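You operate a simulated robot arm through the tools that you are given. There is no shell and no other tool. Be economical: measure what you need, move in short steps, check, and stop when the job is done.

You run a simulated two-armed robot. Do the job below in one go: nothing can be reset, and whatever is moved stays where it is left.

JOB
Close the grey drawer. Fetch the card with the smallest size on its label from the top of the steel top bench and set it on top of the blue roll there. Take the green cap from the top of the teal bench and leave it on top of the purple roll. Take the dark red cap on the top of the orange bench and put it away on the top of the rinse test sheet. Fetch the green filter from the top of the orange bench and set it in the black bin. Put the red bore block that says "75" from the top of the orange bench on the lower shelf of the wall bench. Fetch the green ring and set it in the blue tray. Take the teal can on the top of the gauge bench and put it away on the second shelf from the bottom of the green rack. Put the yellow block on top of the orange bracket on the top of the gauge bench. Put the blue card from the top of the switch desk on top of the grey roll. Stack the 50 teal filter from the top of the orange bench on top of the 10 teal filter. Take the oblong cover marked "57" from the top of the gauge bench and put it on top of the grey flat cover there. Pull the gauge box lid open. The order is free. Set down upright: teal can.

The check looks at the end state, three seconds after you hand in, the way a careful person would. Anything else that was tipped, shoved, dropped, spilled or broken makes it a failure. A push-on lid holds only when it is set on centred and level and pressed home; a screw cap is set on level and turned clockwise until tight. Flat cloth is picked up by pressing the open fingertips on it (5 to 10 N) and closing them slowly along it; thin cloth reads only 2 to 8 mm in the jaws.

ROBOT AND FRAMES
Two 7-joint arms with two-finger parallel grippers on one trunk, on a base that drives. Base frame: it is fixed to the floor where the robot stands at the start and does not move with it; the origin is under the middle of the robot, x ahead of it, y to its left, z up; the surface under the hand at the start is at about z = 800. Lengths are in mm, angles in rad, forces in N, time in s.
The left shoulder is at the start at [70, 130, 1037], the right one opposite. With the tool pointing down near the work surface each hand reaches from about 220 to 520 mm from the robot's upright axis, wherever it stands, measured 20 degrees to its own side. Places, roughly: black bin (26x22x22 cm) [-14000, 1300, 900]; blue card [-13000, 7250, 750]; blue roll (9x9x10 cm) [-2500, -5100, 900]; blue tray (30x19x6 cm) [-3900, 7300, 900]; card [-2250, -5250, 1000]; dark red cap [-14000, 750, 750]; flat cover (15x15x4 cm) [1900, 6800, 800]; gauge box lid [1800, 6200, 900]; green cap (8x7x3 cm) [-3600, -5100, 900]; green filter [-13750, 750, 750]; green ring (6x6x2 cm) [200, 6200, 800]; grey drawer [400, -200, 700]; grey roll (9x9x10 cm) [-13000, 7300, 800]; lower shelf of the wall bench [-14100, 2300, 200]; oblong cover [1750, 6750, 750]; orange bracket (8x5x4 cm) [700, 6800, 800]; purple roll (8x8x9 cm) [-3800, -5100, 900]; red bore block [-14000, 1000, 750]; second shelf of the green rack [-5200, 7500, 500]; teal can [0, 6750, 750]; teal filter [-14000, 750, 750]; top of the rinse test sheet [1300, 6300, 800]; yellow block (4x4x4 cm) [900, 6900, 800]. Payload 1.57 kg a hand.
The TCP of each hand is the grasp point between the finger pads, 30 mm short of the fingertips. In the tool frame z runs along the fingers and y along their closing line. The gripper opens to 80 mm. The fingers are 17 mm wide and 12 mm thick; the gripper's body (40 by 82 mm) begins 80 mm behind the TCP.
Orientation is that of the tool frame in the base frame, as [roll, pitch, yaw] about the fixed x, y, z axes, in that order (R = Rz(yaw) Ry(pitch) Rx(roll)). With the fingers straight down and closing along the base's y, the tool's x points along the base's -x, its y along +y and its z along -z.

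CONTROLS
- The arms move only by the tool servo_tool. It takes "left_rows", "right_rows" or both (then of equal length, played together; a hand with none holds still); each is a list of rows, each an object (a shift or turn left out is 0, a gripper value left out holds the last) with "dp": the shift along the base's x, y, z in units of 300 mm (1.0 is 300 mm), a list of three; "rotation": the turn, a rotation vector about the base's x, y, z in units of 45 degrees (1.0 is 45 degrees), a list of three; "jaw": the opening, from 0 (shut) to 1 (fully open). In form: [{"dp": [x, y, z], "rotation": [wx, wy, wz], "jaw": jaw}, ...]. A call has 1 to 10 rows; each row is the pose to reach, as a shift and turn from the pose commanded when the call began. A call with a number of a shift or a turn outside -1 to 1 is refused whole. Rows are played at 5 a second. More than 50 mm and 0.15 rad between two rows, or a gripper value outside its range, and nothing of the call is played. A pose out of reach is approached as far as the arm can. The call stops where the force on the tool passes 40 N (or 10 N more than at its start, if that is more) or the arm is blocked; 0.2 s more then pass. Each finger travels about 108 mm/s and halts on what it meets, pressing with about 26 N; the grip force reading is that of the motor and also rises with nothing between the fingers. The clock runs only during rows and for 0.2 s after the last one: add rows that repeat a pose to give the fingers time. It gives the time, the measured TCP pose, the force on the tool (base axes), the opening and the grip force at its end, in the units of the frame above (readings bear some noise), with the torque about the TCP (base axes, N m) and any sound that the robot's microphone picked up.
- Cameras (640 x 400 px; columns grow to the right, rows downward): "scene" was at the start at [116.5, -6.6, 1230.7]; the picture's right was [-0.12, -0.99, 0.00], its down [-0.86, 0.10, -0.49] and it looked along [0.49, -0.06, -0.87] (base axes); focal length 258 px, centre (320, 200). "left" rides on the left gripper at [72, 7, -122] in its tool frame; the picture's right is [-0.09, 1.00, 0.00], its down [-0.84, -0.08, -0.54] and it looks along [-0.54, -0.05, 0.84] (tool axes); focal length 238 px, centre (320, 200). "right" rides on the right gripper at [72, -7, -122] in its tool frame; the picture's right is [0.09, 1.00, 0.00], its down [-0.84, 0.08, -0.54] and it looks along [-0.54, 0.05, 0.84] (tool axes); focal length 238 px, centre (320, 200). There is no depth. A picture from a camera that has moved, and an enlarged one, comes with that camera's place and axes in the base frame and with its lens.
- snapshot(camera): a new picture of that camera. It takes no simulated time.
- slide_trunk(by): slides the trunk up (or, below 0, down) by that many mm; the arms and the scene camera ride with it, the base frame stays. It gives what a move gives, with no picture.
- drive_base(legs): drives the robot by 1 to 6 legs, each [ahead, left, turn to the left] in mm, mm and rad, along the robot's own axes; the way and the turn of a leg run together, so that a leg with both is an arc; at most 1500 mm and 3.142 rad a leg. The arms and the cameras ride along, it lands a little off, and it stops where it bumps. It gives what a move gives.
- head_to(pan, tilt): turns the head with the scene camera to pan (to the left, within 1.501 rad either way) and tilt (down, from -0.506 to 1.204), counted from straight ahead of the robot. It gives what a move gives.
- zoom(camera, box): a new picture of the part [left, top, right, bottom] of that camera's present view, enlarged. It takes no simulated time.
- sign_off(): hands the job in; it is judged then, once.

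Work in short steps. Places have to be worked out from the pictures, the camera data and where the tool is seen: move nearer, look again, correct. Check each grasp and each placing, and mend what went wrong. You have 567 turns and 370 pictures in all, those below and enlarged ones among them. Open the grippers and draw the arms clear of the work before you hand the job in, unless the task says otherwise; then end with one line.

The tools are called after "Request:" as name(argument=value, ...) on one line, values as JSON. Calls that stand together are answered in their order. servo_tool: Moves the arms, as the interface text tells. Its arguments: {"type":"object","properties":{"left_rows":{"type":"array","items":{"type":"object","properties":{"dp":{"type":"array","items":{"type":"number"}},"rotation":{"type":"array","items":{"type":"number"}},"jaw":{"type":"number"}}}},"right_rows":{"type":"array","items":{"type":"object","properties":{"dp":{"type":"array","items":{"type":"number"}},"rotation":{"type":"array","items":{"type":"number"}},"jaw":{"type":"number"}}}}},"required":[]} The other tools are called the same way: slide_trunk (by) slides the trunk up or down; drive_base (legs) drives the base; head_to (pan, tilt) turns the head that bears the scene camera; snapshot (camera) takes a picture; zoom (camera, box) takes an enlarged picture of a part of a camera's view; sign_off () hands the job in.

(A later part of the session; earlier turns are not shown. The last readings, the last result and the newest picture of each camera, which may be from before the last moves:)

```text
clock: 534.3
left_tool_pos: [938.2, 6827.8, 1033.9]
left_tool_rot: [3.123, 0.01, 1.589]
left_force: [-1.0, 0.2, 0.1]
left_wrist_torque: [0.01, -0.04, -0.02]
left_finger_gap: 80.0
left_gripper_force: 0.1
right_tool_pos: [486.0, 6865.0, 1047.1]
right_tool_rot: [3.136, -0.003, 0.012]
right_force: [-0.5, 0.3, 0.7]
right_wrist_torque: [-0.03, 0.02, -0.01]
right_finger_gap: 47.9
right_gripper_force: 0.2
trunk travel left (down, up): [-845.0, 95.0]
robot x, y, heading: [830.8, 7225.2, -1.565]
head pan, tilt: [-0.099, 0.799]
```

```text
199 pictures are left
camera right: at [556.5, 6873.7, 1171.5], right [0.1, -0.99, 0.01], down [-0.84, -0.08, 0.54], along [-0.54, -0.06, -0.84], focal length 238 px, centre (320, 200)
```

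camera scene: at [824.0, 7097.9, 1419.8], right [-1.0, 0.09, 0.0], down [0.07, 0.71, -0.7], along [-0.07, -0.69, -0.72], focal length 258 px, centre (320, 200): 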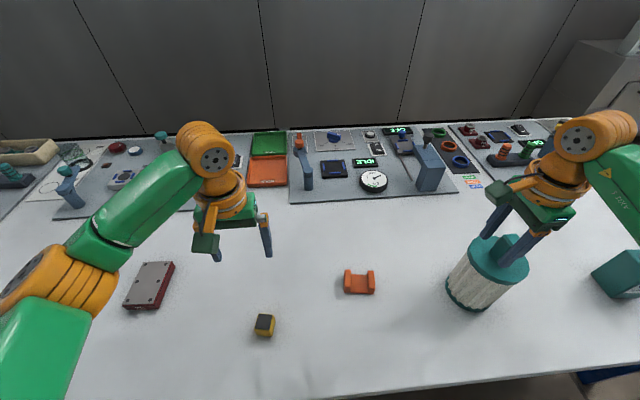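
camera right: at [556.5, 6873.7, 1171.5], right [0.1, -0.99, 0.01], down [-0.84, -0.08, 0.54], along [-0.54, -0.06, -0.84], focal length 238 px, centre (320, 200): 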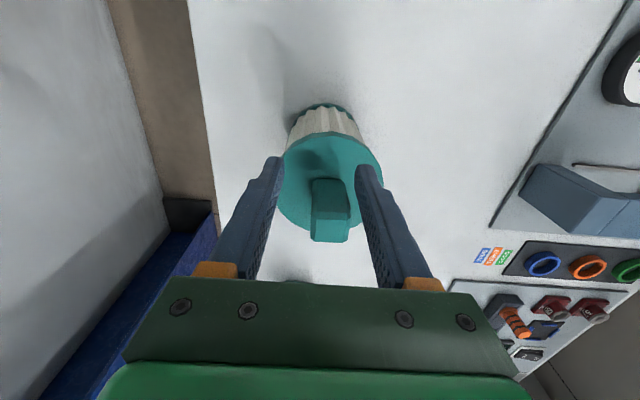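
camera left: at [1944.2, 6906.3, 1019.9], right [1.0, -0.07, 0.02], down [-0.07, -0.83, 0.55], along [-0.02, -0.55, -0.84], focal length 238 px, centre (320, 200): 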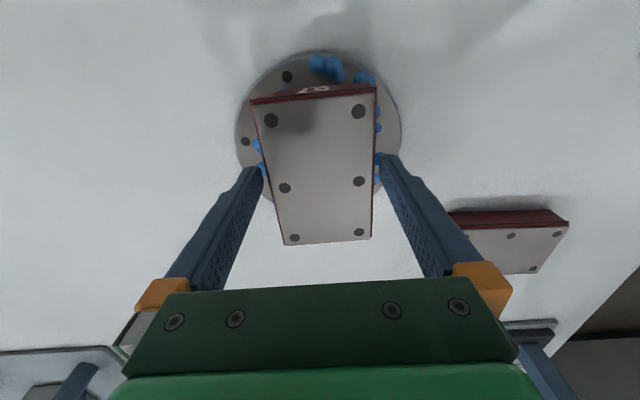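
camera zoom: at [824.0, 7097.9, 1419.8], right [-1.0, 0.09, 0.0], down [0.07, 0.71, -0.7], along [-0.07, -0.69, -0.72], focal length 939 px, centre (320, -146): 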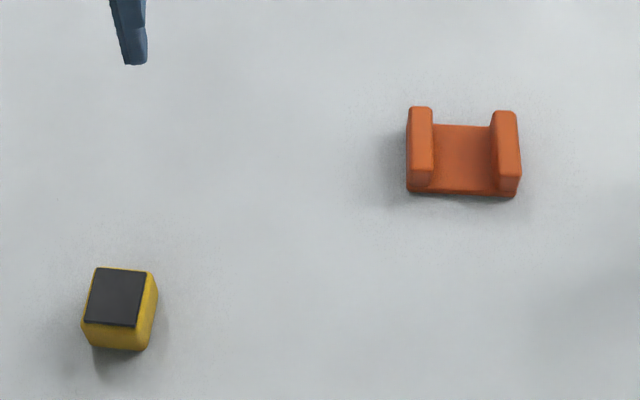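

The right fingers straddle the jar's handle; raise the right hand straight up first. Then look at the bracket and block with the left camera.

Request:
servo_tool(right_rows=[{"dp": [0, 0, 0.1]}, {"dp": [0, 0, 0.2]}, {"dp": [0, 0.1, 0.3]}, {"dp": [0, 0.2, 0.3]}, {"dp": [0, 0.2, 0.3]}], left_rows=[{"dp": [-0.15, 0.05, 0]}, {"dp": [-0.3, 0.1, -0.05]}, {"dp": [-0.42, 0.15, -0.1]}, {"dp": [-0.5, 0.18, -0.2]}, {"dp": [-0.5, 0.18, -0.2]}])

Request:
snapshot(camera="left")

Request:
snapshot(camera="scene")

```text
clock: 535.5
left_tool_pos: [787.7, 6881.0, 973.3]
left_tool_rot: [3.121, 0.01, 1.59]
left_force: [1.3, 0.6, 0.2]
left_wrist_torque: [0.04, 0.02, -0.01]
left_finger_gap: 80.0
left_gripper_force: 0.1
right_tool_pos: [488.1, 6925.9, 1137.9]
right_tool_rot: [3.138, -0.002, 0.012]
right_force: [-0.4, -0.8, -0.4]
right_wrist_torque: [-0.01, 0.02, 0.01]
right_finger_gap: 48.0
right_gripper_force: 0.1
trunk travel left (down, up): [-845.0, 95.0]
robot x, y, heading: [829.3, 7224.5, -1.567]
head pan, tilt: [-0.099, 0.799]
```

```text
198 pictures are left
camera left: at [789.7, 6954.2, 1094.1], right [1.0, -0.07, 0.02], down [-0.07, -0.83, 0.55], along [-0.02, -0.55, -0.84], focal length 238 px, centre (320, 200)
```

left: 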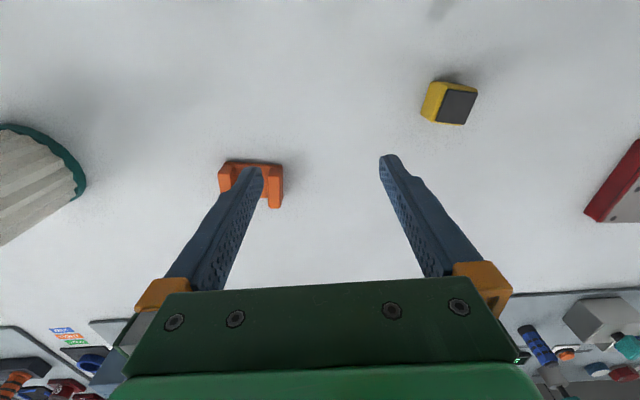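

```text
197 pictures are left
camera scene: at [823.4, 7096.6, 1419.7], right [-1.0, 0.09, 0.0], down [0.07, 0.71, -0.7], along [-0.07, -0.69, -0.72], focal length 258 px, centre (320, 200)
```

scene: 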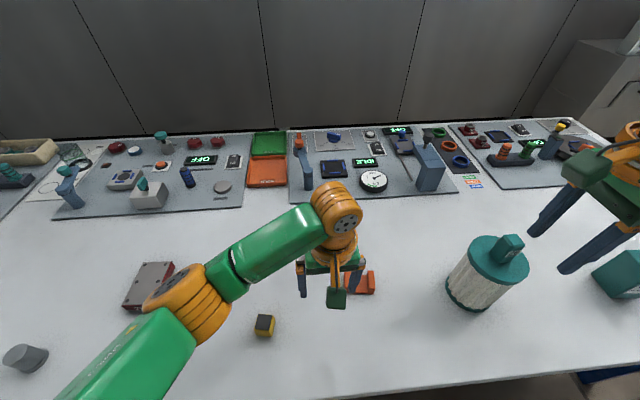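

Block ≈[925, 6890] (yaw ≈-8°), bracket ≈[705, 6819] (ears on its ±x sides). The block should be gripped along y so the fingers clear the ears; rotate the left wrist ~+82° while moving over the block.

Request:
servo_tool(left_rows=[{"dp": [0.1, 0, 0.05], "rotation": [0, 0, 0.182]}, {"dp": [0.2, 0.01, 0.05], "rotation": [0, 0, 0.364]}, {"dp": [0.3, 0.02, 0.05], "rotation": [0, 0, 0.546]}, {"dp": [0.4, 0.03, 0.05], "rotation": [0, 0, 0.728]}, {"dp": [0.457, 0.03, 0.05], "rotation": [0, 0, 0.91]}])

Request:
servo_tool(left_rows=[{"dp": [0, 0, 0], "rotation": [0, 0, 0.182]}, {"dp": [0, 0, 0], "rotation": [0, 0, 0.364]}, {"dp": [0, 0, 0], "rotation": [0, 0, 0.546]}, {"dp": [0, 0, 0], "rotation": [0, 0, 0.728]}, {"dp": [0, 0, 0], "rotation": [0, 0, 0.91]}])

Request:
snapshot(camera="left")

Request:
snapshot(camera="scene")

```text
clock: 536.7
left_tool_pos: [924.0, 6892.6, 988.0]
left_tool_rot: [3.122, 0.01, 2.304]
left_force: [-0.6, 0.3, -0.6]
left_wrist_torque: [0.0, 0.01, 0.04]
left_finger_gap: 80.0
left_gripper_force: 0.2
right_tool_pos: [486.8, 6926.3, 1138.7]
right_tool_rot: [3.137, -0.002, 0.011]
right_force: [-0.5, 0.2, 0.8]
right_wrist_torque: [0.01, 0.02, -0.02]
right_finger_gap: 48.0
right_gripper_force: 0.1
trunk travel left (down, up): [-845.0, 95.0]
robot x, y, heading: [830.6, 7229.7, -1.572]
head pan, tilt: [-0.099, 0.799]
```

```text
clock: 537.9
left_tool_pos: [924.6, 6890.8, 988.5]
left_tool_rot: [3.119, 0.01, 3.019]
left_force: [0.4, 0.3, 0.2]
left_wrist_torque: [-0.02, -0.01, 0.0]
left_finger_gap: 80.2
left_gripper_force: 0.1
right_tool_pos: [485.3, 6926.8, 1138.3]
right_tool_rot: [3.136, -0.002, 0.012]
right_force: [0.6, -0.4, 0.6]
right_wrist_torque: [0.02, -0.01, 0.01]
right_finger_gap: 47.7
right_gripper_force: 0.0
trunk travel left (down, up): [-845.0, 95.0]
robot x, y, heading: [829.7, 7225.2, -1.563]
head pan, tilt: [-0.099, 0.799]
```

```text
196 pictures are left
camera left: at [851.6, 6904.3, 1110.1], right [0.21, 0.98, 0.02], down [0.81, -0.19, 0.55], along [0.54, -0.1, -0.84], focal length 238 px, centre (320, 200)
```

left: 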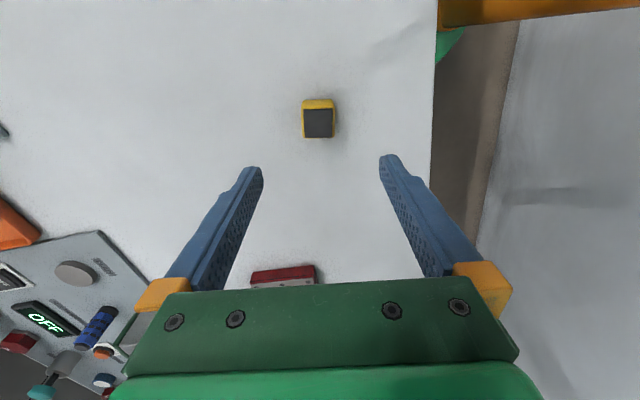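

```text
195 pictures are left
camera scene: at [823.2, 7097.9, 1419.8], right [-1.0, 0.09, 0.0], down [0.07, 0.71, -0.7], along [-0.07, -0.69, -0.72], focal length 258 px, centre (320, 200)
```

scene: 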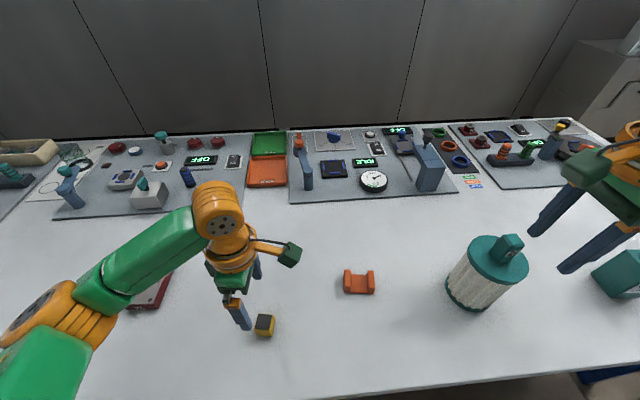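

Aligned with the block. Descend and grip.

Request:
servo_tool(left_rows=[{"dp": [-0.008, 0.008, -0.15], "jaw": 0.8}, {"dp": [-0.008, 0.008, -0.3]}, {"dp": [-0.008, 0.008, -0.42]}, {"dp": [-0.008, 0.008, -0.47]}, {"dp": [-0.008, 0.008, -0.47], "jaw": 0.3}, {"dp": [-0.008, 0.008, -0.47], "jaw": 0.2}, {"dp": [-0.008, 0.008, -0.47], "jaw": 0.2}, {"dp": [-0.008, 0.008, -0.32], "jaw": 0.2}])

Request:
snapshot(camera="left")

```text
clock: 539.1
left_tool_pos: [919.5, 6889.6, 850.6]
left_tool_rot: [3.14, 0.009, 3.018]
left_force: [-1.2, -3.5, 6.2]
left_wrist_torque: [0.06, 0.04, -0.01]
left_finger_gap: 36.7
left_gripper_force: 7.6
right_tool_pos: [485.1, 6926.9, 1138.5]
right_tool_rot: [3.134, -0.002, 0.011]
right_force: [-0.6, 0.2, -0.3]
right_wrist_torque: [-0.03, -0.01, -0.03]
right_finger_gap: 47.6
right_gripper_force: 0.1
trunk travel left (down, up): [-845.0, 95.0]
robot x, y, heading: [830.2, 7225.9, -1.566]
head pan, tilt: [-0.099, 0.799]
stopped in row 5 (left hand): the force on the tool passed its limit at 42 N (the readings are from after the stop); the commanded pose is now the measured one
```

```text
194 pictures are left
camera left: at [848.4, 6905.0, 972.0], right [0.21, 0.98, 0.01], down [0.82, -0.18, 0.55], along [0.54, -0.11, -0.84], focal length 238 px, centre (320, 200)
```

left: 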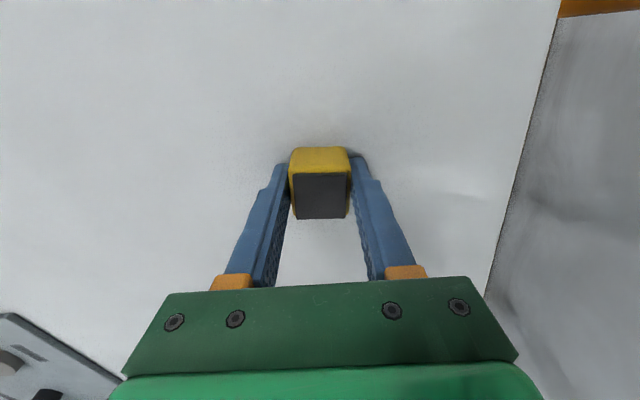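

Fingertips touched the bench (z≈820). Ease up, finish the grip, lift.

Request:
servo_tool(left_rows=[{"dp": [0, 0, 0.015], "jaw": 0.2}, {"dp": [0, 0, 0.015], "jaw": 0.2}, {"dp": [0, 0, 0.015], "jaw": 0.2}, {"dp": [0, 0, 0.15], "jaw": 0.2}, {"dp": [0, 0, 0.3], "jaw": 0.2}])

Request:
snapshot(camera="left")

```text
clock: 540.3
left_tool_pos: [921.8, 6890.4, 940.9]
left_tool_rot: [3.134, 0.01, 3.018]
left_force: [0.3, 0.3, -0.8]
left_wrist_torque: [-0.07, 0.01, -0.03]
left_finger_gap: 36.4
left_gripper_force: 25.6
right_tool_pos: [485.9, 6928.0, 1138.3]
right_tool_rot: [3.135, -0.001, 0.01]
right_force: [-0.1, -0.3, -0.4]
right_wrist_torque: [0.0, 0.0, 0.03]
right_finger_gap: 48.1
right_gripper_force: 0.1
trunk travel left (down, up): [-845.0, 95.0]
robot x, y, heading: [831.3, 7227.3, -1.561]
head pan, tilt: [-0.099, 0.799]
```

```text
193 pictures are left
camera left: at [848.9, 6904.8, 1061.5], right [0.21, 0.98, 0.01], down [0.82, -0.18, 0.55], along [0.54, -0.11, -0.84], focal length 238 px, centre (320, 200)
```

left: 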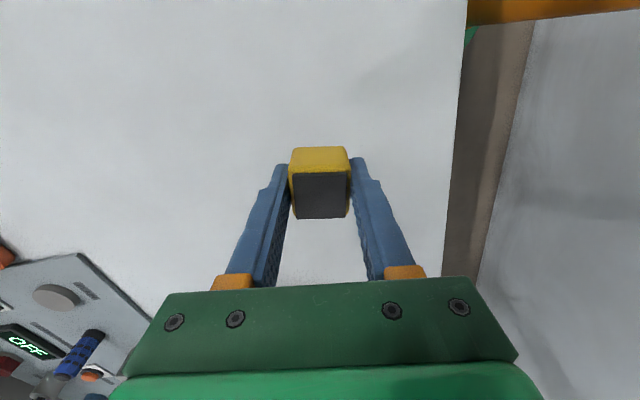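

Held (36.4 mm). Now measure the bracket precisely with a big zoom and from the left camera.

Request:
zoom(camera="scene", box=[325, 255, 395, 305])

Request:
servo_tool(left_rows=[{"dp": [-0.13, -0.02, 0.07]}, {"dp": [-0.26, -0.04, 0.1]}, {"dp": [-0.39, -0.08, 0.1]}, {"dp": [-0.5, -0.14, 0.1]}])

Request:
snapshot(camera="left")

```text
8.00 times, centred on (360, 280) of scene
camera zoom: at [823.2, 7097.7, 1419.8], right [-1.0, 0.09, 0.0], down [0.07, 0.71, -0.7], along [-0.07, -0.69, -0.72], focal length 2067 px, centre (0, -440)
```

zoom: 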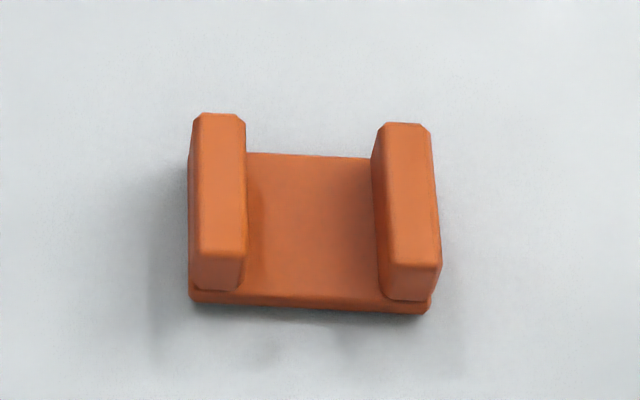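

```text
clock: 541.3
left_tool_pos: [769.2, 6846.8, 969.7]
left_tool_rot: [3.133, 0.013, 3.017]
left_force: [-0.1, -0.2, -0.9]
left_wrist_torque: [0.0, -0.04, 0.04]
left_finger_gap: 36.2
left_gripper_force: 25.7
right_tool_pos: [484.1, 6926.9, 1138.7]
right_tool_rot: [3.137, -0.003, 0.01]
right_force: [-0.4, 0.3, -0.3]
right_wrist_torque: [0.0, 0.0, 0.0]
right_finger_gap: 47.9
right_gripper_force: 0.1
trunk travel left (down, up): [-845.0, 95.0]
robot x, y, heading: [831.3, 7226.5, -1.564]
head pan, tilt: [-0.099, 0.799]
```

```text
191 pictures are left
camera left: at [696.7, 6862.5, 1090.6], right [0.21, 0.98, 0.01], down [0.81, -0.18, 0.55], along [0.54, -0.11, -0.83], focal length 238 px, centre (320, 200)
```

left: 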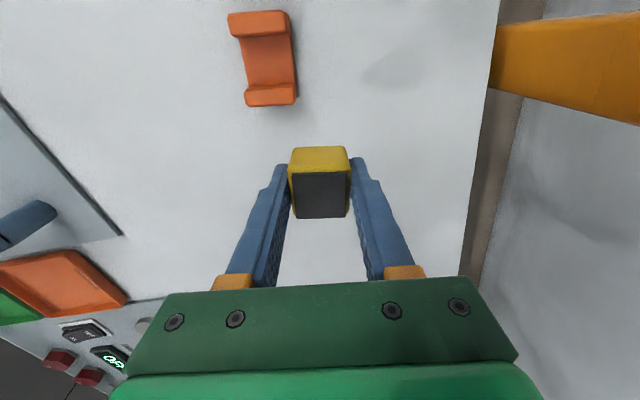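

Bracket: ear gap ≈40 mm, centre ≈[703, 6818], yaw ≈-9.6°; block is 36.4 mm so it fits between the ears. Bring it above, rotating -2.6° more.

Request:
servo_tool(left_rows=[{"dp": [-0.11, -0.05, 0], "rotation": [0, 0, -0.03]}, {"dp": [-0.221, -0.1, 0], "rotation": [0, 0, -0.057]}, {"dp": [-0.221, -0.1, -0.1], "rotation": [0, 0, -0.057]}, {"dp": [-0.221, -0.1, -0.19], "rotation": [0, 0, -0.057]}, {"dp": [-0.221, -0.1, -0.19], "rotation": [0, 0, -0.057]}])

Request:
zoom(camera="scene", box=[315, 225, 405, 305])

Request:
snapshot(camera="left")

```text
clock: 542.5
left_tool_pos: [765.4, 6831.9, 924.1]
left_tool_rot: [3.132, 0.009, 2.973]
left_force: [-0.1, 0.0, -1.5]
left_wrist_torque: [-0.04, -0.03, 0.04]
left_finger_gap: 35.6
left_gripper_force: 26.4
left hand out of reach, approached as far as the arm can: row 1, 2, 3, 4, 5
right_tool_pos: [485.4, 6925.6, 1138.5]
right_tool_rot: [3.137, 0.0, 0.01]
right_force: [-0.4, -0.2, 0.9]
right_wrist_torque: [0.02, 0.02, 0.0]
right_finger_gap: 48.0
right_gripper_force: 0.0
trunk travel left (down, up): [-845.0, 95.0]
robot x, y, heading: [829.4, 7228.3, -1.569]
head pan, tilt: [-0.099, 0.799]
```

```text
5.00 times, centred on (360, 265) of scene
camera zoom: at [822.7, 7097.6, 1419.8], right [-1.0, 0.09, 0.0], down [0.07, 0.71, -0.7], along [-0.07, -0.69, -0.72], focal length 1292 px, centre (120, -125)
```

zoom: 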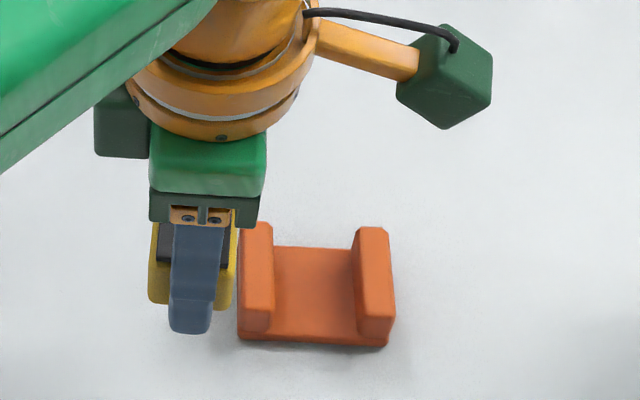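

```text
189 pictures are left
camera left: at [694.3, 6849.0, 1045.8], right [0.26, 0.97, 0.01], down [0.81, -0.22, 0.55], along [0.53, -0.13, -0.84], focal length 238 px, centre (320, 200)
```

left: 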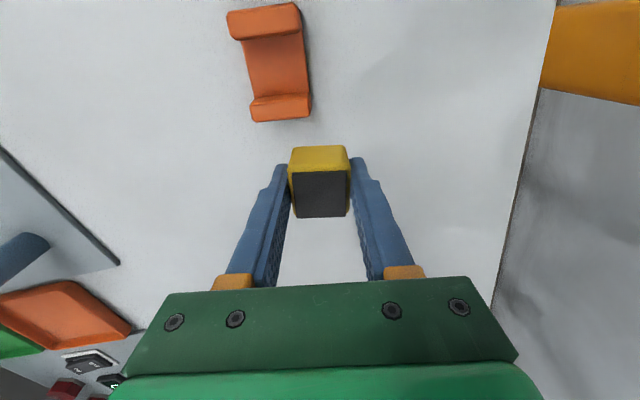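

The left hand ran out of sideways reach. Move it back a bit, then shift the base right 140.

Request:
servo_tool(left_rows=[{"dp": [0.12, 0, 0.1]}, {"dp": [0.25, 0, 0.13]}])

Request:
drive_base(legs=[[0, -150, 0]])

Request:
snapshot(camera="left")

Request:
snapshot(camera="scene")

```text
clock: 543.1
left_tool_pos: [844.8, 6830.2, 962.6]
left_tool_rot: [3.137, 0.009, 2.976]
left_force: [-0.7, 0.2, -0.5]
left_wrist_torque: [-0.02, 0.0, -0.02]
left_finger_gap: 35.6
left_gripper_force: 26.1
right_tool_pos: [488.6, 6926.2, 1139.1]
right_tool_rot: [3.136, -0.001, 0.01]
right_force: [0.9, 0.2, 0.4]
right_wrist_torque: [0.02, 0.02, 0.0]
right_finger_gap: 47.6
right_gripper_force: 0.1
trunk travel left (down, up): [-845.0, 95.0]
robot x, y, heading: [826.7, 7230.1, -1.564]
head pan, tilt: [-0.099, 0.799]
```

```text
clock: 544.5
left_tool_pos: [694.8, 6830.1, 963.1]
left_tool_rot: [3.134, 0.007, 2.976]
left_force: [0.4, -0.9, -0.1]
left_wrist_torque: [0.01, 0.03, 0.0]
left_finger_gap: 35.3
left_gripper_force: 26.0
right_tool_pos: [340.6, 6926.1, 1139.0]
right_tool_rot: [3.136, 0.0, 0.012]
right_force: [0.5, -1.0, 0.3]
right_wrist_torque: [-0.03, 0.05, -0.01]
right_finger_gap: 48.0
right_gripper_force: 0.0
trunk travel left (down, up): [-845.0, 95.0]
robot x, y, heading: [680.3, 7226.1, -1.57]
head pan, tilt: [-0.099, 0.799]
```

```text
188 pictures are left
camera left: at [625.1, 6849.1, 1084.7], right [0.25, 0.97, 0.01], down [0.81, -0.22, 0.55], along [0.53, -0.13, -0.84], focal length 238 px, centre (320, 200)
```

left: 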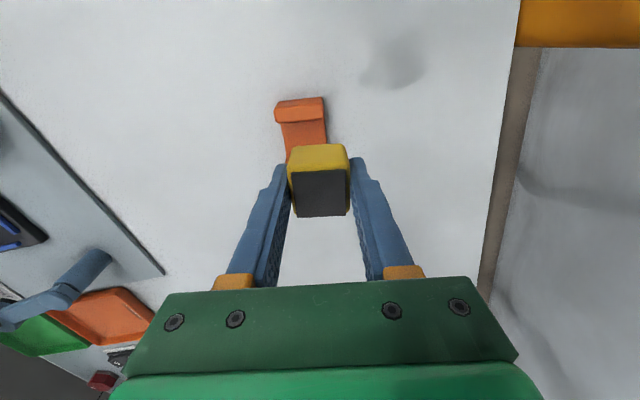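

```text
187 pictures are left
camera scene: at [678.3, 7096.9, 1419.8], right [-1.0, 0.09, 0.0], down [0.06, 0.71, -0.7], along [-0.07, -0.69, -0.72], focal length 258 px, centre (320, 200)
```

scene: 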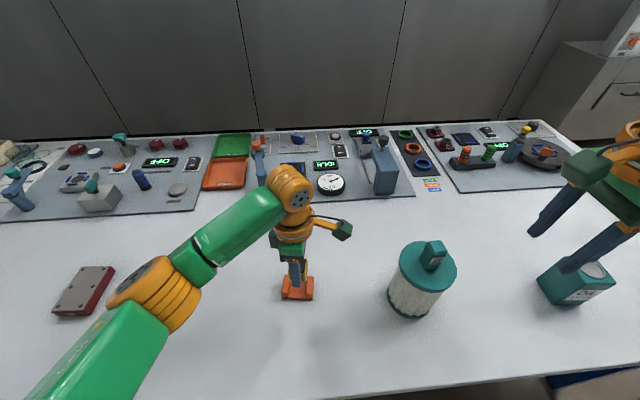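

Request:
zoom(camera="scene", box=[260, 235, 340, 310])

Request:
zoom(camera="left", box=[250, 80, 390, 230])

```text
5.33 times, centred on (300, 272) of scene
camera zoom: at [678.3, 7096.9, 1419.8], right [-1.0, 0.09, 0.0], down [0.06, 0.71, -0.7], along [-0.07, -0.69, -0.72], focal length 1378 px, centre (427, -187)
```

zoom: 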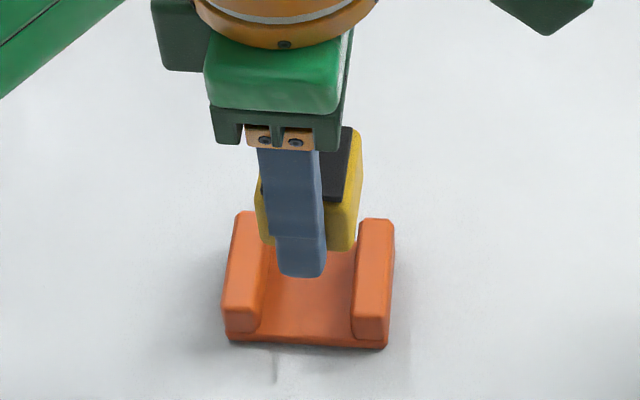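

```text
2.67 times, centred on (320, 155) of left
camera zoom: at [625.1, 6849.1, 1084.7], right [0.25, 0.97, 0.01], down [0.81, -0.22, 0.55], along [0.53, -0.13, -0.84], focal length 636 px, centre (320, 320)
```

zoom: 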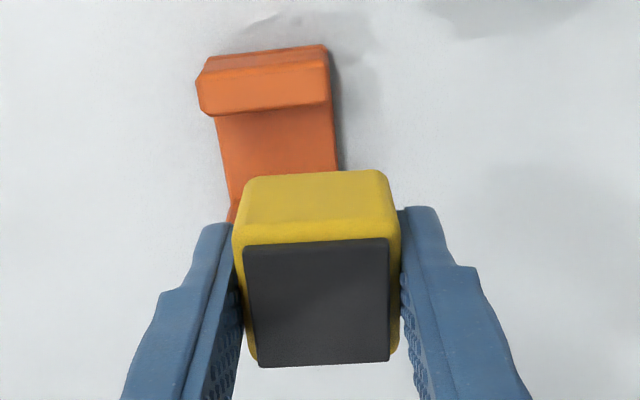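

Bracket centre refined to ≈[700, 6818]. Align and lower to just above the ears, then check.

Request:
servo_tool(left_rows=[{"dp": [0.017, -0.044, 0]}, {"dp": [0.017, -0.044, -0.1]}, {"dp": [0.017, -0.044, -0.19]}, {"dp": [0.017, -0.044, -0.19]}])

Request:
zoom(camera="scene", box=[260, 235, 340, 310])

Request:
zoom(camera="left", box=[250, 80, 390, 230])

```text
clock: 545.5
left_tool_pos: [699.5, 6817.3, 904.7]
left_tool_rot: [3.133, 0.008, 2.976]
left_force: [0.6, -0.1, -0.2]
left_wrist_torque: [-0.03, 0.0, -0.01]
left_finger_gap: 35.3
left_gripper_force: 26.1
right_tool_pos: [337.6, 6925.7, 1136.8]
right_tool_rot: [3.135, -0.001, 0.012]
right_force: [-0.4, 0.5, 0.5]
right_wrist_torque: [-0.02, 0.02, -0.02]
right_finger_gap: 48.0
right_gripper_force: 0.0
trunk travel left (down, up): [-845.0, 95.0]
robot x, y, heading: [683.9, 7223.7, -1.566]
head pan, tilt: [-0.099, 0.799]
```

```text
5.33 times, centred on (300, 272) of scene
camera zoom: at [674.4, 7096.8, 1419.8], right [-1.0, 0.09, 0.0], down [0.07, 0.71, -0.7], along [-0.07, -0.69, -0.72], focal length 1378 px, centre (427, -187)
```

zoom: 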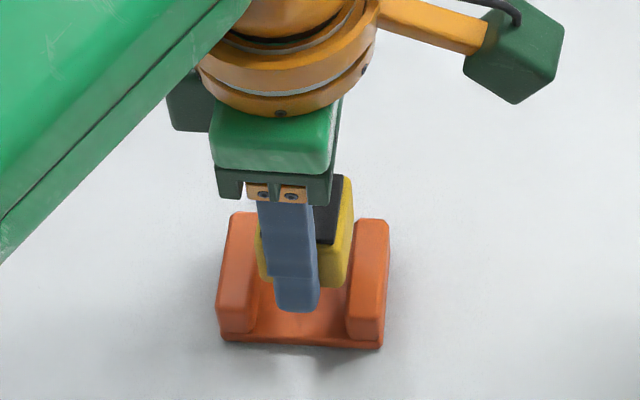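

```text
2.67 times, centred on (320, 155) of left
camera zoom: at [627.2, 6835.9, 1027.3], right [0.25, 0.97, 0.01], down [0.81, -0.22, 0.55], along [0.53, -0.13, -0.84], focal length 636 px, centre (320, 320)
```

zoom: 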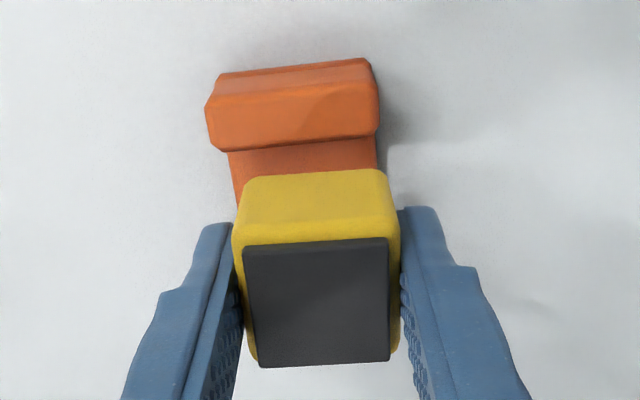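

Looks centred within ~1 mm. Lower gently into the saddle.

Request:
servo_tool(left_rows=[{"dp": [0.001, 0, -0.04]}, {"dp": [0.001, 0, -0.07]}, {"dp": [0.001, 0, -0.09]}, {"dp": [0.001, 0, -0.11]}, {"dp": [0.001, 0, -0.125]}])

Request:
zoom(camera="scene", box=[260, 235, 340, 310])

```text
clock: 546.4
left_tool_pos: [698.4, 6818.2, 881.7]
left_tool_rot: [-3.131, 0.005, 2.976]
left_force: [3.3, 3.4, 23.9]
left_wrist_torque: [0.46, 0.27, -0.08]
left_finger_gap: 35.1
left_gripper_force: 26.2
right_tool_pos: [339.5, 6930.6, 1140.4]
right_tool_rot: [3.132, 0.0, 0.013]
right_force: [0.1, -0.1, -0.2]
right_wrist_torque: [0.01, -0.02, -0.03]
right_finger_gap: 48.0
right_gripper_force: 0.1
trunk travel left (down, up): [-845.0, 95.0]
robot x, y, heading: [679.5, 7225.0, -1.566]
head pan, tilt: [-0.099, 0.799]
stopped in row 4 (left hand): the force on the tool passed its limit at 48 N (the readings are from after the stop); the commanded pose is now the measured one
```

```text
5.33 times, centred on (300, 272) of scene
camera zoom: at [676.2, 7103.6, 1420.7], right [-1.0, 0.09, 0.0], down [0.07, 0.71, -0.7], along [-0.07, -0.7, -0.71], focal length 1378 px, centre (427, -187)
```

zoom: 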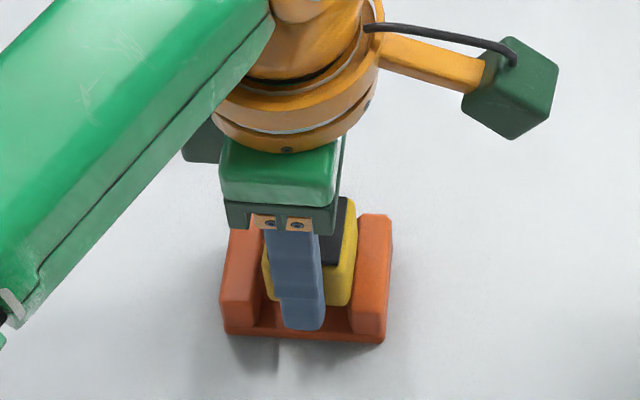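

Contact came early (z 882): likely resting on an ear edge. Raise, recompute with the true ear height (~845): centre ≈[701, 6813]; re-align.

Request:
servo_tool(left_rows=[{"dp": [0, 0, 0.04]}, {"dp": [0.009, -0.022, 0.06]}, {"dp": [0.009, -0.022, 0.03]}, {"dp": [0.009, -0.022, 0.03]}])

Request:
zoom(camera="scene", box=[270, 245, 330, 305])

Request:
zoom(camera="left", box=[250, 80, 390, 230])

```text
clock: 547.4
left_tool_pos: [701.0, 6808.3, 887.2]
left_tool_rot: [-3.139, 0.008, 2.976]
left_force: [-0.1, 0.7, -2.1]
left_wrist_torque: [0.0, 0.0, -0.02]
left_finger_gap: 35.2
left_gripper_force: 26.3
right_tool_pos: [338.1, 6924.3, 1137.7]
right_tool_rot: [3.136, -0.002, 0.012]
right_force: [0.1, -0.5, 0.6]
right_wrist_torque: [0.01, 0.0, -0.01]
right_finger_gap: 47.8
right_gripper_force: 0.0
trunk travel left (down, up): [-845.0, 95.0]
robot x, y, heading: [684.7, 7224.5, -1.566]
head pan, tilt: [-0.099, 0.799]
```

```text
6.67 times, centred on (300, 275) of scene
camera zoom: at [674.3, 7095.9, 1419.7], right [-1.0, 0.09, 0.0], down [0.07, 0.71, -0.7], along [-0.06, -0.69, -0.72], focal length 1722 px, centre (453, -300)
```

zoom: 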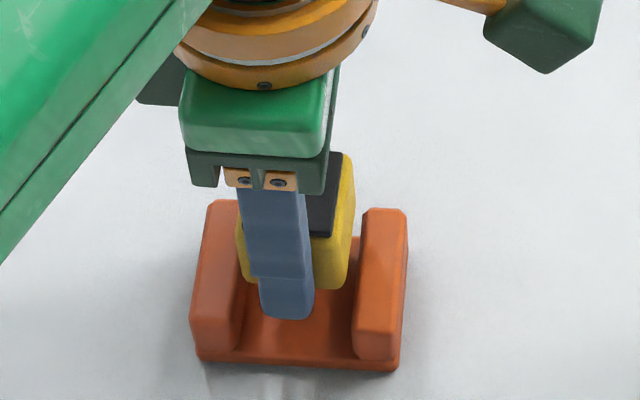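

```text
2.67 times, centred on (320, 155) of left
camera zoom: at [630.2, 6826.8, 1009.1], right [0.26, 0.97, 0.0], down [0.81, -0.21, 0.55], along [0.53, -0.14, -0.84], focal length 636 px, centre (320, 320)
```

zoom: 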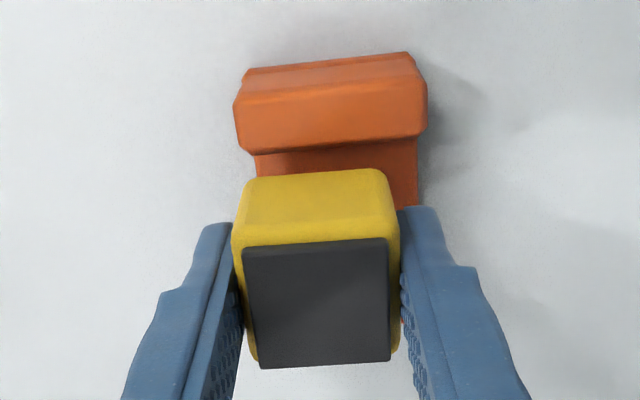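

Request:
zoom(camera="scene", box=[280, 268, 320, 300])

```text
12.50 times, centred on (300, 284) of scene
camera zoom: at [674.3, 7095.9, 1419.7], right [-1.0, 0.09, 0.0], down [0.07, 0.71, -0.7], along [-0.06, -0.69, -0.72], focal length 3229 px, centre (570, -850)
```

zoom: 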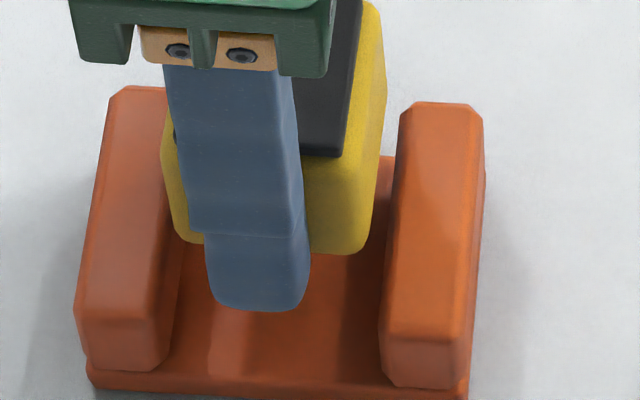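

Now well centred between the ears (gap ≈42 mm, block 35.6). Lower into the saddle.

Request:
servo_tool(left_rows=[{"dp": [0, 0.004, -0.02]}, {"dp": [0, 0.004, -0.04]}, {"dp": [0, 0.004, -0.055]}, {"dp": [0, 0.004, -0.065]}])

Request:
zoom(camera="scene", box=[275, 255, 325, 300])

```text
clock: 548.4
left_tool_pos: [701.4, 6810.5, 868.9]
left_tool_rot: [-3.137, 0.008, 2.975]
left_force: [0.1, 0.6, -0.6]
left_wrist_torque: [-0.02, 0.02, 0.0]
left_finger_gap: 35.3
left_gripper_force: 25.3
right_tool_pos: [337.8, 6923.8, 1138.1]
right_tool_rot: [3.137, 0.0, 0.012]
right_force: [-0.7, -0.2, 0.4]
right_wrist_torque: [-0.02, -0.02, -0.03]
right_finger_gap: 48.1
right_gripper_force: 0.0
trunk travel left (down, up): [-845.0, 95.0]
robot x, y, heading: [681.5, 7227.8, -1.564]
head pan, tilt: [-0.099, 0.799]
```

```text
8.89 times, centred on (300, 278) of scene
camera zoom: at [674.5, 7096.8, 1419.8], right [-1.0, 0.09, 0.0], down [0.07, 0.71, -0.7], along [-0.07, -0.69, -0.72], focal length 2296 px, centre (498, -489)
```

zoom: 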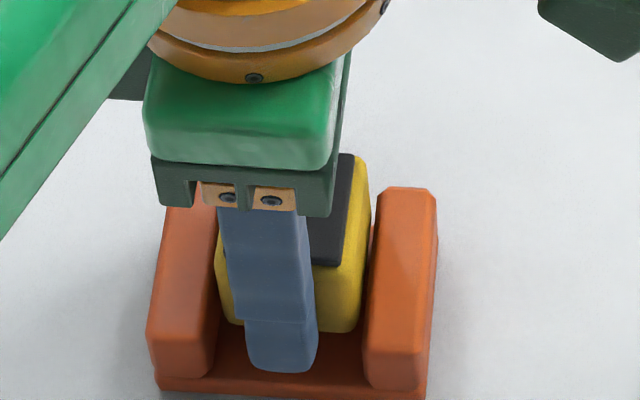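

It has gone between the ears without contact. Continue until it seats.

Request:
servo_tool(left_rows=[{"dp": [0, 0, -0.01]}, {"dp": [0, 0, -0.02]}, {"dp": [0, 0, -0.03]}, {"dp": [0, 0, -0.038]}])

Request:
zoom(camera="scene", box=[275, 255, 325, 300])

```text
clock: 549.4
left_tool_pos: [701.0, 6809.4, 858.9]
left_tool_rot: [-3.135, 0.009, 2.976]
left_force: [0.7, -2.0, 11.0]
left_wrist_torque: [-0.01, -0.18, -0.02]
left_finger_gap: 35.1
left_gripper_force: 26.2
right_tool_pos: [337.4, 6926.3, 1138.6]
right_tool_rot: [3.136, -0.001, 0.011]
right_force: [-0.9, -0.1, 0.4]
right_wrist_torque: [0.02, 0.03, -0.01]
right_finger_gap: 48.2
right_gripper_force: 0.1
trunk travel left (down, up): [-845.0, 95.0]
robot x, y, heading: [680.4, 7221.5, -1.569]
head pan, tilt: [-0.099, 0.799]
```

```text
8.89 times, centred on (300, 278) of scene
camera zoom: at [674.6, 7098.3, 1420.2], right [-1.0, 0.09, 0.0], down [0.07, 0.71, -0.7], along [-0.07, -0.69, -0.72], focal length 2296 px, centre (498, -489)
```

zoom: 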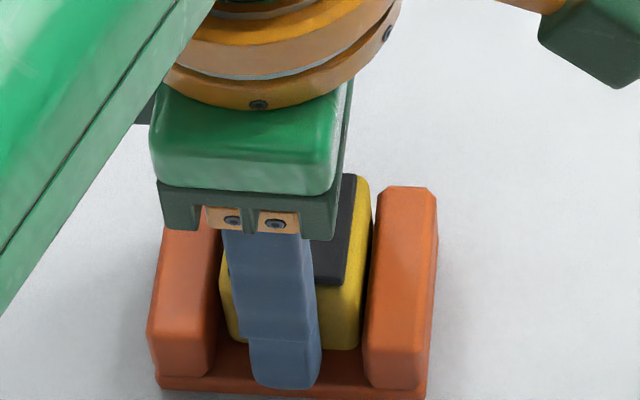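

Seated. Open and rise.

Request:
servo_tool(left_rows=[{"dp": [0, 0, 0.006]}, {"dp": [0, 0, 0.006], "jaw": 0.7}, {"dp": [0, 0, 0.006], "jaw": 0.7}, {"dp": [0, 0, 0.12], "jaw": 0.7}, {"dp": [0, 0, 0.28], "jaw": 0.7}, {"dp": [0, 0, 0.44], "jaw": 0.7}, {"dp": [0, 0, 0.6], "jaw": 0.7}])

Request:
zoom(camera="scene", box=[250, 225, 350, 310])

```text
clock: 551.0
left_tool_pos: [701.1, 6809.0, 1037.7]
left_tool_rot: [-3.137, 0.01, 2.977]
left_force: [0.0, 0.2, -0.8]
left_wrist_torque: [-0.02, -0.01, 0.0]
left_finger_gap: 55.9
left_gripper_force: 0.0
right_tool_pos: [338.9, 6925.1, 1139.4]
right_tool_rot: [3.137, -0.003, 0.011]
right_force: [-0.5, 0.4, -0.2]
right_wrist_torque: [-0.01, -0.02, 0.04]
right_finger_gap: 48.3
right_gripper_force: 0.0
trunk travel left (down, up): [-845.0, 95.0]
robot x, y, heading: [682.0, 7227.2, -1.565]
head pan, tilt: [-0.099, 0.799]
```

```text
4.71 times, centred on (300, 268) of scene
camera zoom: at [675.1, 7097.3, 1419.8], right [-1.0, 0.09, 0.0], down [0.07, 0.71, -0.7], along [-0.07, -0.69, -0.72], focal length 1216 px, centre (414, -118)
```

zoom: 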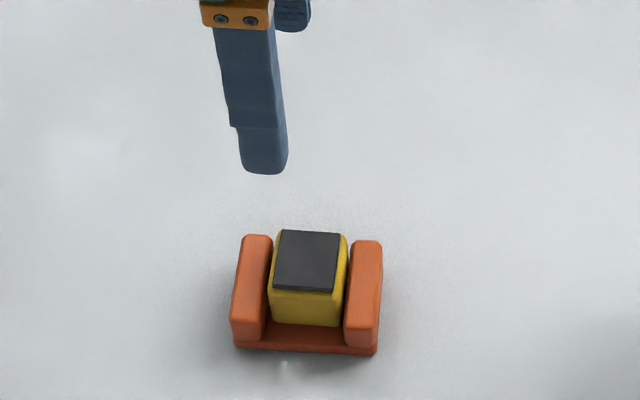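

Block sits in the bracket. Raise the left hand to clear the jar, then drive right toward the teal can.

Request:
servo_tool(left_rows=[{"dp": [0.1, 0.05, 0.1]}, {"dp": [0.2, 0.1, 0.2]}, {"dp": [0.3, 0.15, 0.28]}, {"dp": [0.4, 0.2, 0.36]}])

Request:
drive_base(legs=[[0, -440, 0]])

Request:
snapshot(camera="scene")

Request:
snapshot(camera="right")

```text
clock: 552.0
left_tool_pos: [822.5, 6870.3, 1145.7]
left_tool_rot: [-3.135, 0.01, 2.975]
left_force: [-0.5, -0.1, 0.0]
left_wrist_torque: [-0.01, 0.01, -0.04]
left_finger_gap: 56.0
left_gripper_force: 0.0
right_tool_pos: [338.9, 6925.8, 1138.7]
right_tool_rot: [3.134, 0.0, 0.011]
right_force: [0.1, 0.4, 0.6]
right_wrist_torque: [0.0, 0.0, -0.03]
right_finger_gap: 47.6
right_gripper_force: 0.1
trunk travel left (down, up): [-845.0, 95.0]
robot x, y, heading: [679.4, 7231.1, -1.559]
head pan, tilt: [-0.099, 0.799]
```

```text
clock: 554.7
left_tool_pos: [382.4, 6865.1, 1144.5]
left_tool_rot: [-3.138, 0.005, 2.976]
left_force: [-0.4, -0.1, -0.7]
left_wrist_torque: [-0.04, 0.04, 0.01]
left_finger_gap: 56.0
left_gripper_force: 0.0
right_tool_pos: [-100.2, 6922.4, 1139.3]
right_tool_rot: [3.136, 0.0, 0.012]
right_force: [-0.7, -0.1, 0.0]
right_wrist_torque: [-0.01, 0.02, 0.0]
right_finger_gap: 48.1
right_gripper_force: 0.0
trunk travel left (down, up): [-845.0, 95.0]
robot x, y, heading: [242.5, 7221.1, -1.564]
head pan, tilt: [-0.099, 0.799]
```

```text
175 pictures are left
camera scene: at [236.7, 7094.3, 1419.8], right [-1.0, 0.09, 0.0], down [0.07, 0.71, -0.7], along [-0.07, -0.69, -0.72], focal length 258 px, centre (320, 200)
```

scene: 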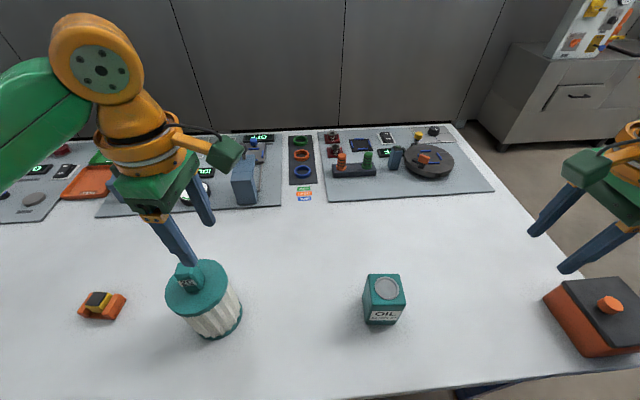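

```text
174 pictures are left
camera right: at [-29.6, 6930.7, 1262.1], right [0.11, -0.99, 0.01], down [-0.84, -0.09, 0.54], along [-0.54, -0.06, -0.84], focal length 238 px, centre (320, 200)
```

right: 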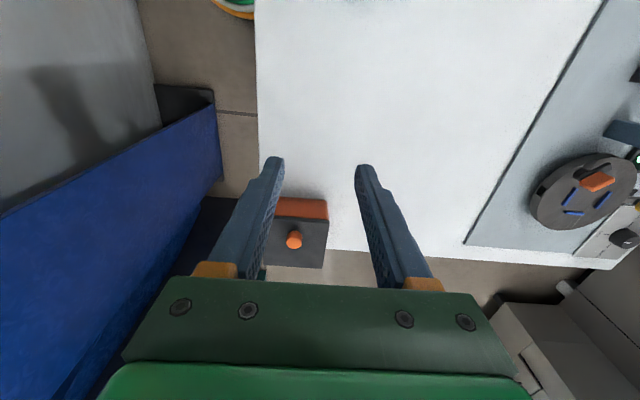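

Request:
zoom(camera="scene", box=[345, 255, 425, 335])

Request:
zoom(camera="scene", box=[280, 120, 500, 220])

```text
5.00 times, centred on (385, 295) of scene
camera zoom: at [236.7, 7094.3, 1419.8], right [-1.0, 0.09, 0.0], down [0.07, 0.71, -0.7], along [-0.07, -0.69, -0.72], focal length 1292 px, centre (-5, -275)
```

zoom: 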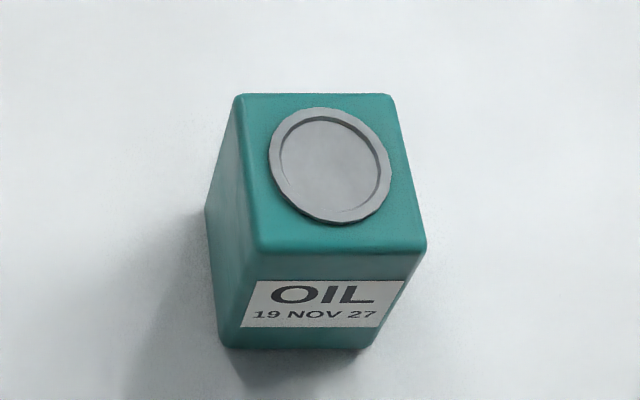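

```text
2.91 times, centred on (390, 170) of scene
camera zoom: at [236.7, 7094.3, 1419.8], right [-1.0, 0.09, 0.0], down [0.07, 0.71, -0.7], along [-0.07, -0.69, -0.72], focal length 752 px, centre (116, 287)
```

zoom: 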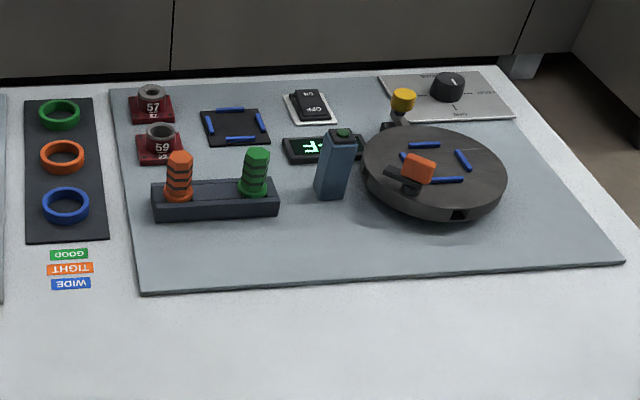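

The teal OIL can: ≈66 mm square, 100 mm tall, centre [81, 6872], yaw ≈-5°. For the rack I'll hold it with the right hand tilted 45° forward, closing sideways. Rotate the wrist first.

Request:
servo_tool(right_rows=[{"dp": [0.06, 0.02, 0], "rotation": [0, 0, 0.188], "jaw": 1}, {"dp": [0.12, 0.04, 0], "rotation": [0, 0, 0.376]}, {"dp": [0.18, 0.06, 0], "rotation": [0, 0, 0.564]}, {"dp": [0.24, 0.08, 0], "rotation": [0, 0, 0.752]}, {"dp": [0.3, 0.1, 0], "rotation": [0, 0, 0.94]}])

Request:
servo_tool(right_rows=[{"dp": [0.06, 0.006, 0], "rotation": [0, 0, 0.188], "jaw": 1}, {"dp": [0.12, 0.012, 0], "rotation": [0, 0, 0.376]}, {"dp": [0.18, 0.018, 0], "rotation": [0, 0, 0.564]}, {"dp": [0.24, 0.024, 0], "rotation": [0, 0, 0.752]}, {"dp": [0.307, 0.027, 0], "rotation": [0, 0, 0.94]}])

Request:
servo_tool(right_rows=[{"dp": [0, 0, 0], "rotation": [-0.188, 0, 0], "jaw": 1}, {"dp": [0, 0, 0], "rotation": [-0.376, 0, 0]}, {"dp": [0, 0, 0], "rotation": [-0.564, 0, 0]}, {"dp": [0, 0, -0.1], "rotation": [-0.752, 0, 0]}, {"dp": [0, 0, -0.2], "rotation": [-0.94, 0, 0]}, {"dp": [0, 0, -0.25], "rotation": [-1, 0, 0]}])

Request:
snapshot(camera="right")

Request:
snapshot(camera="scene")

```text
clock: 555.9
left_tool_pos: [381.6, 6866.6, 1144.2]
left_tool_rot: [-3.138, 0.008, 2.977]
left_force: [0.3, -1.2, 0.6]
left_wrist_torque: [-0.01, 0.01, -0.01]
left_finger_gap: 56.0
left_gripper_force: 0.1
right_tool_pos: [-11.0, 6952.6, 1136.9]
right_tool_rot: [3.134, 0.0, 0.755]
right_force: [-0.7, 0.5, -0.5]
right_wrist_torque: [-0.01, 0.03, -0.01]
right_finger_gap: 79.9
right_gripper_force: 0.1
trunk travel left (down, up): [-845.0, 95.0]
robot x, y, heading: [241.9, 7224.2, -1.558]
head pan, tilt: [-0.099, 0.799]
```

```text
clock: 557.1
left_tool_pos: [382.1, 6866.7, 1145.1]
left_tool_rot: [-3.137, 0.007, 2.974]
left_force: [0.3, -0.1, -0.3]
left_wrist_torque: [-0.01, -0.04, -0.01]
left_finger_gap: 56.2
left_gripper_force: 0.0
right_tool_pos: [81.7, 6960.0, 1137.9]
right_tool_rot: [3.136, -0.001, 1.492]
right_force: [-0.1, -0.1, -0.9]
right_wrist_torque: [0.02, -0.01, 0.0]
right_finger_gap: 80.1
right_gripper_force: 0.1
trunk travel left (down, up): [-845.0, 95.0]
robot x, y, heading: [239.9, 7225.2, -1.566]
head pan, tilt: [-0.099, 0.799]
```

```text
clock: 558.5
left_tool_pos: [382.5, 6864.9, 1142.9]
left_tool_rot: [-3.138, 0.007, 2.976]
left_force: [0.1, -1.5, 0.9]
left_wrist_torque: [0.01, 0.0, -0.02]
left_finger_gap: 55.8
left_gripper_force: 0.0
right_tool_pos: [135.2, 6851.5, 1098.6]
right_tool_rot: [3.058, 0.777, 1.46]
right_force: [-0.2, -0.3, -0.3]
right_wrist_torque: [-0.06, 0.03, -0.03]
right_finger_gap: 80.2
right_gripper_force: 0.1
right hand out of reach, approached as far as the arm can: row 3, 4, 5, 6
trunk travel left (down, up): [-845.0, 95.0]
robot x, y, heading: [242.3, 7219.9, -1.57]
head pan, tilt: [-0.099, 0.799]
```

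```text
171 pictures are left
camera right: at [133.2, 6988.4, 1135.2], right [1.0, 0.01, -0.01], down [0.01, -0.22, 0.98], along [0.01, -0.98, -0.22], focal length 238 px, centre (320, 200)
```

right: 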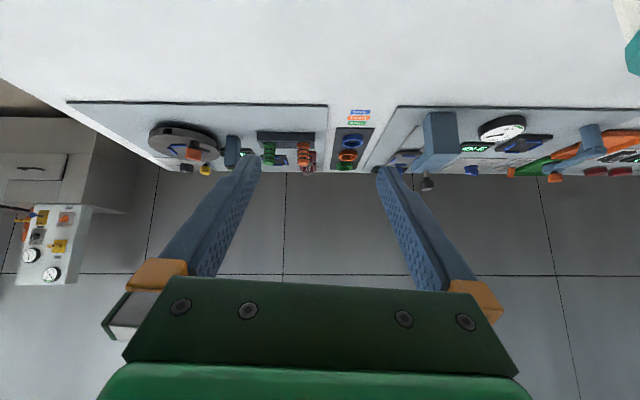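

```text
170 pictures are left
camera scene: at [235.7, 7093.1, 1419.7], right [-1.0, 0.09, 0.0], down [0.07, 0.71, -0.7], along [-0.07, -0.69, -0.72], focal length 258 px, centre (320, 200)
```

scene: 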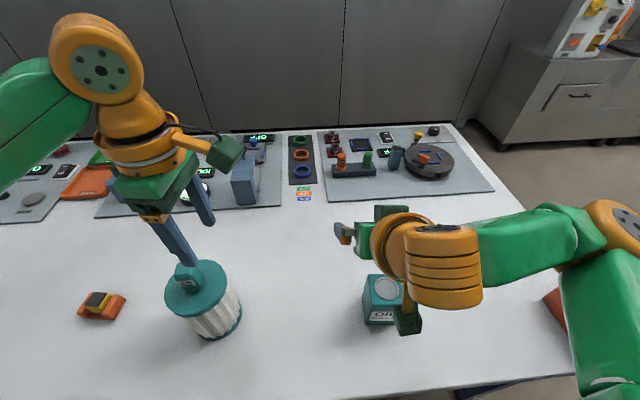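

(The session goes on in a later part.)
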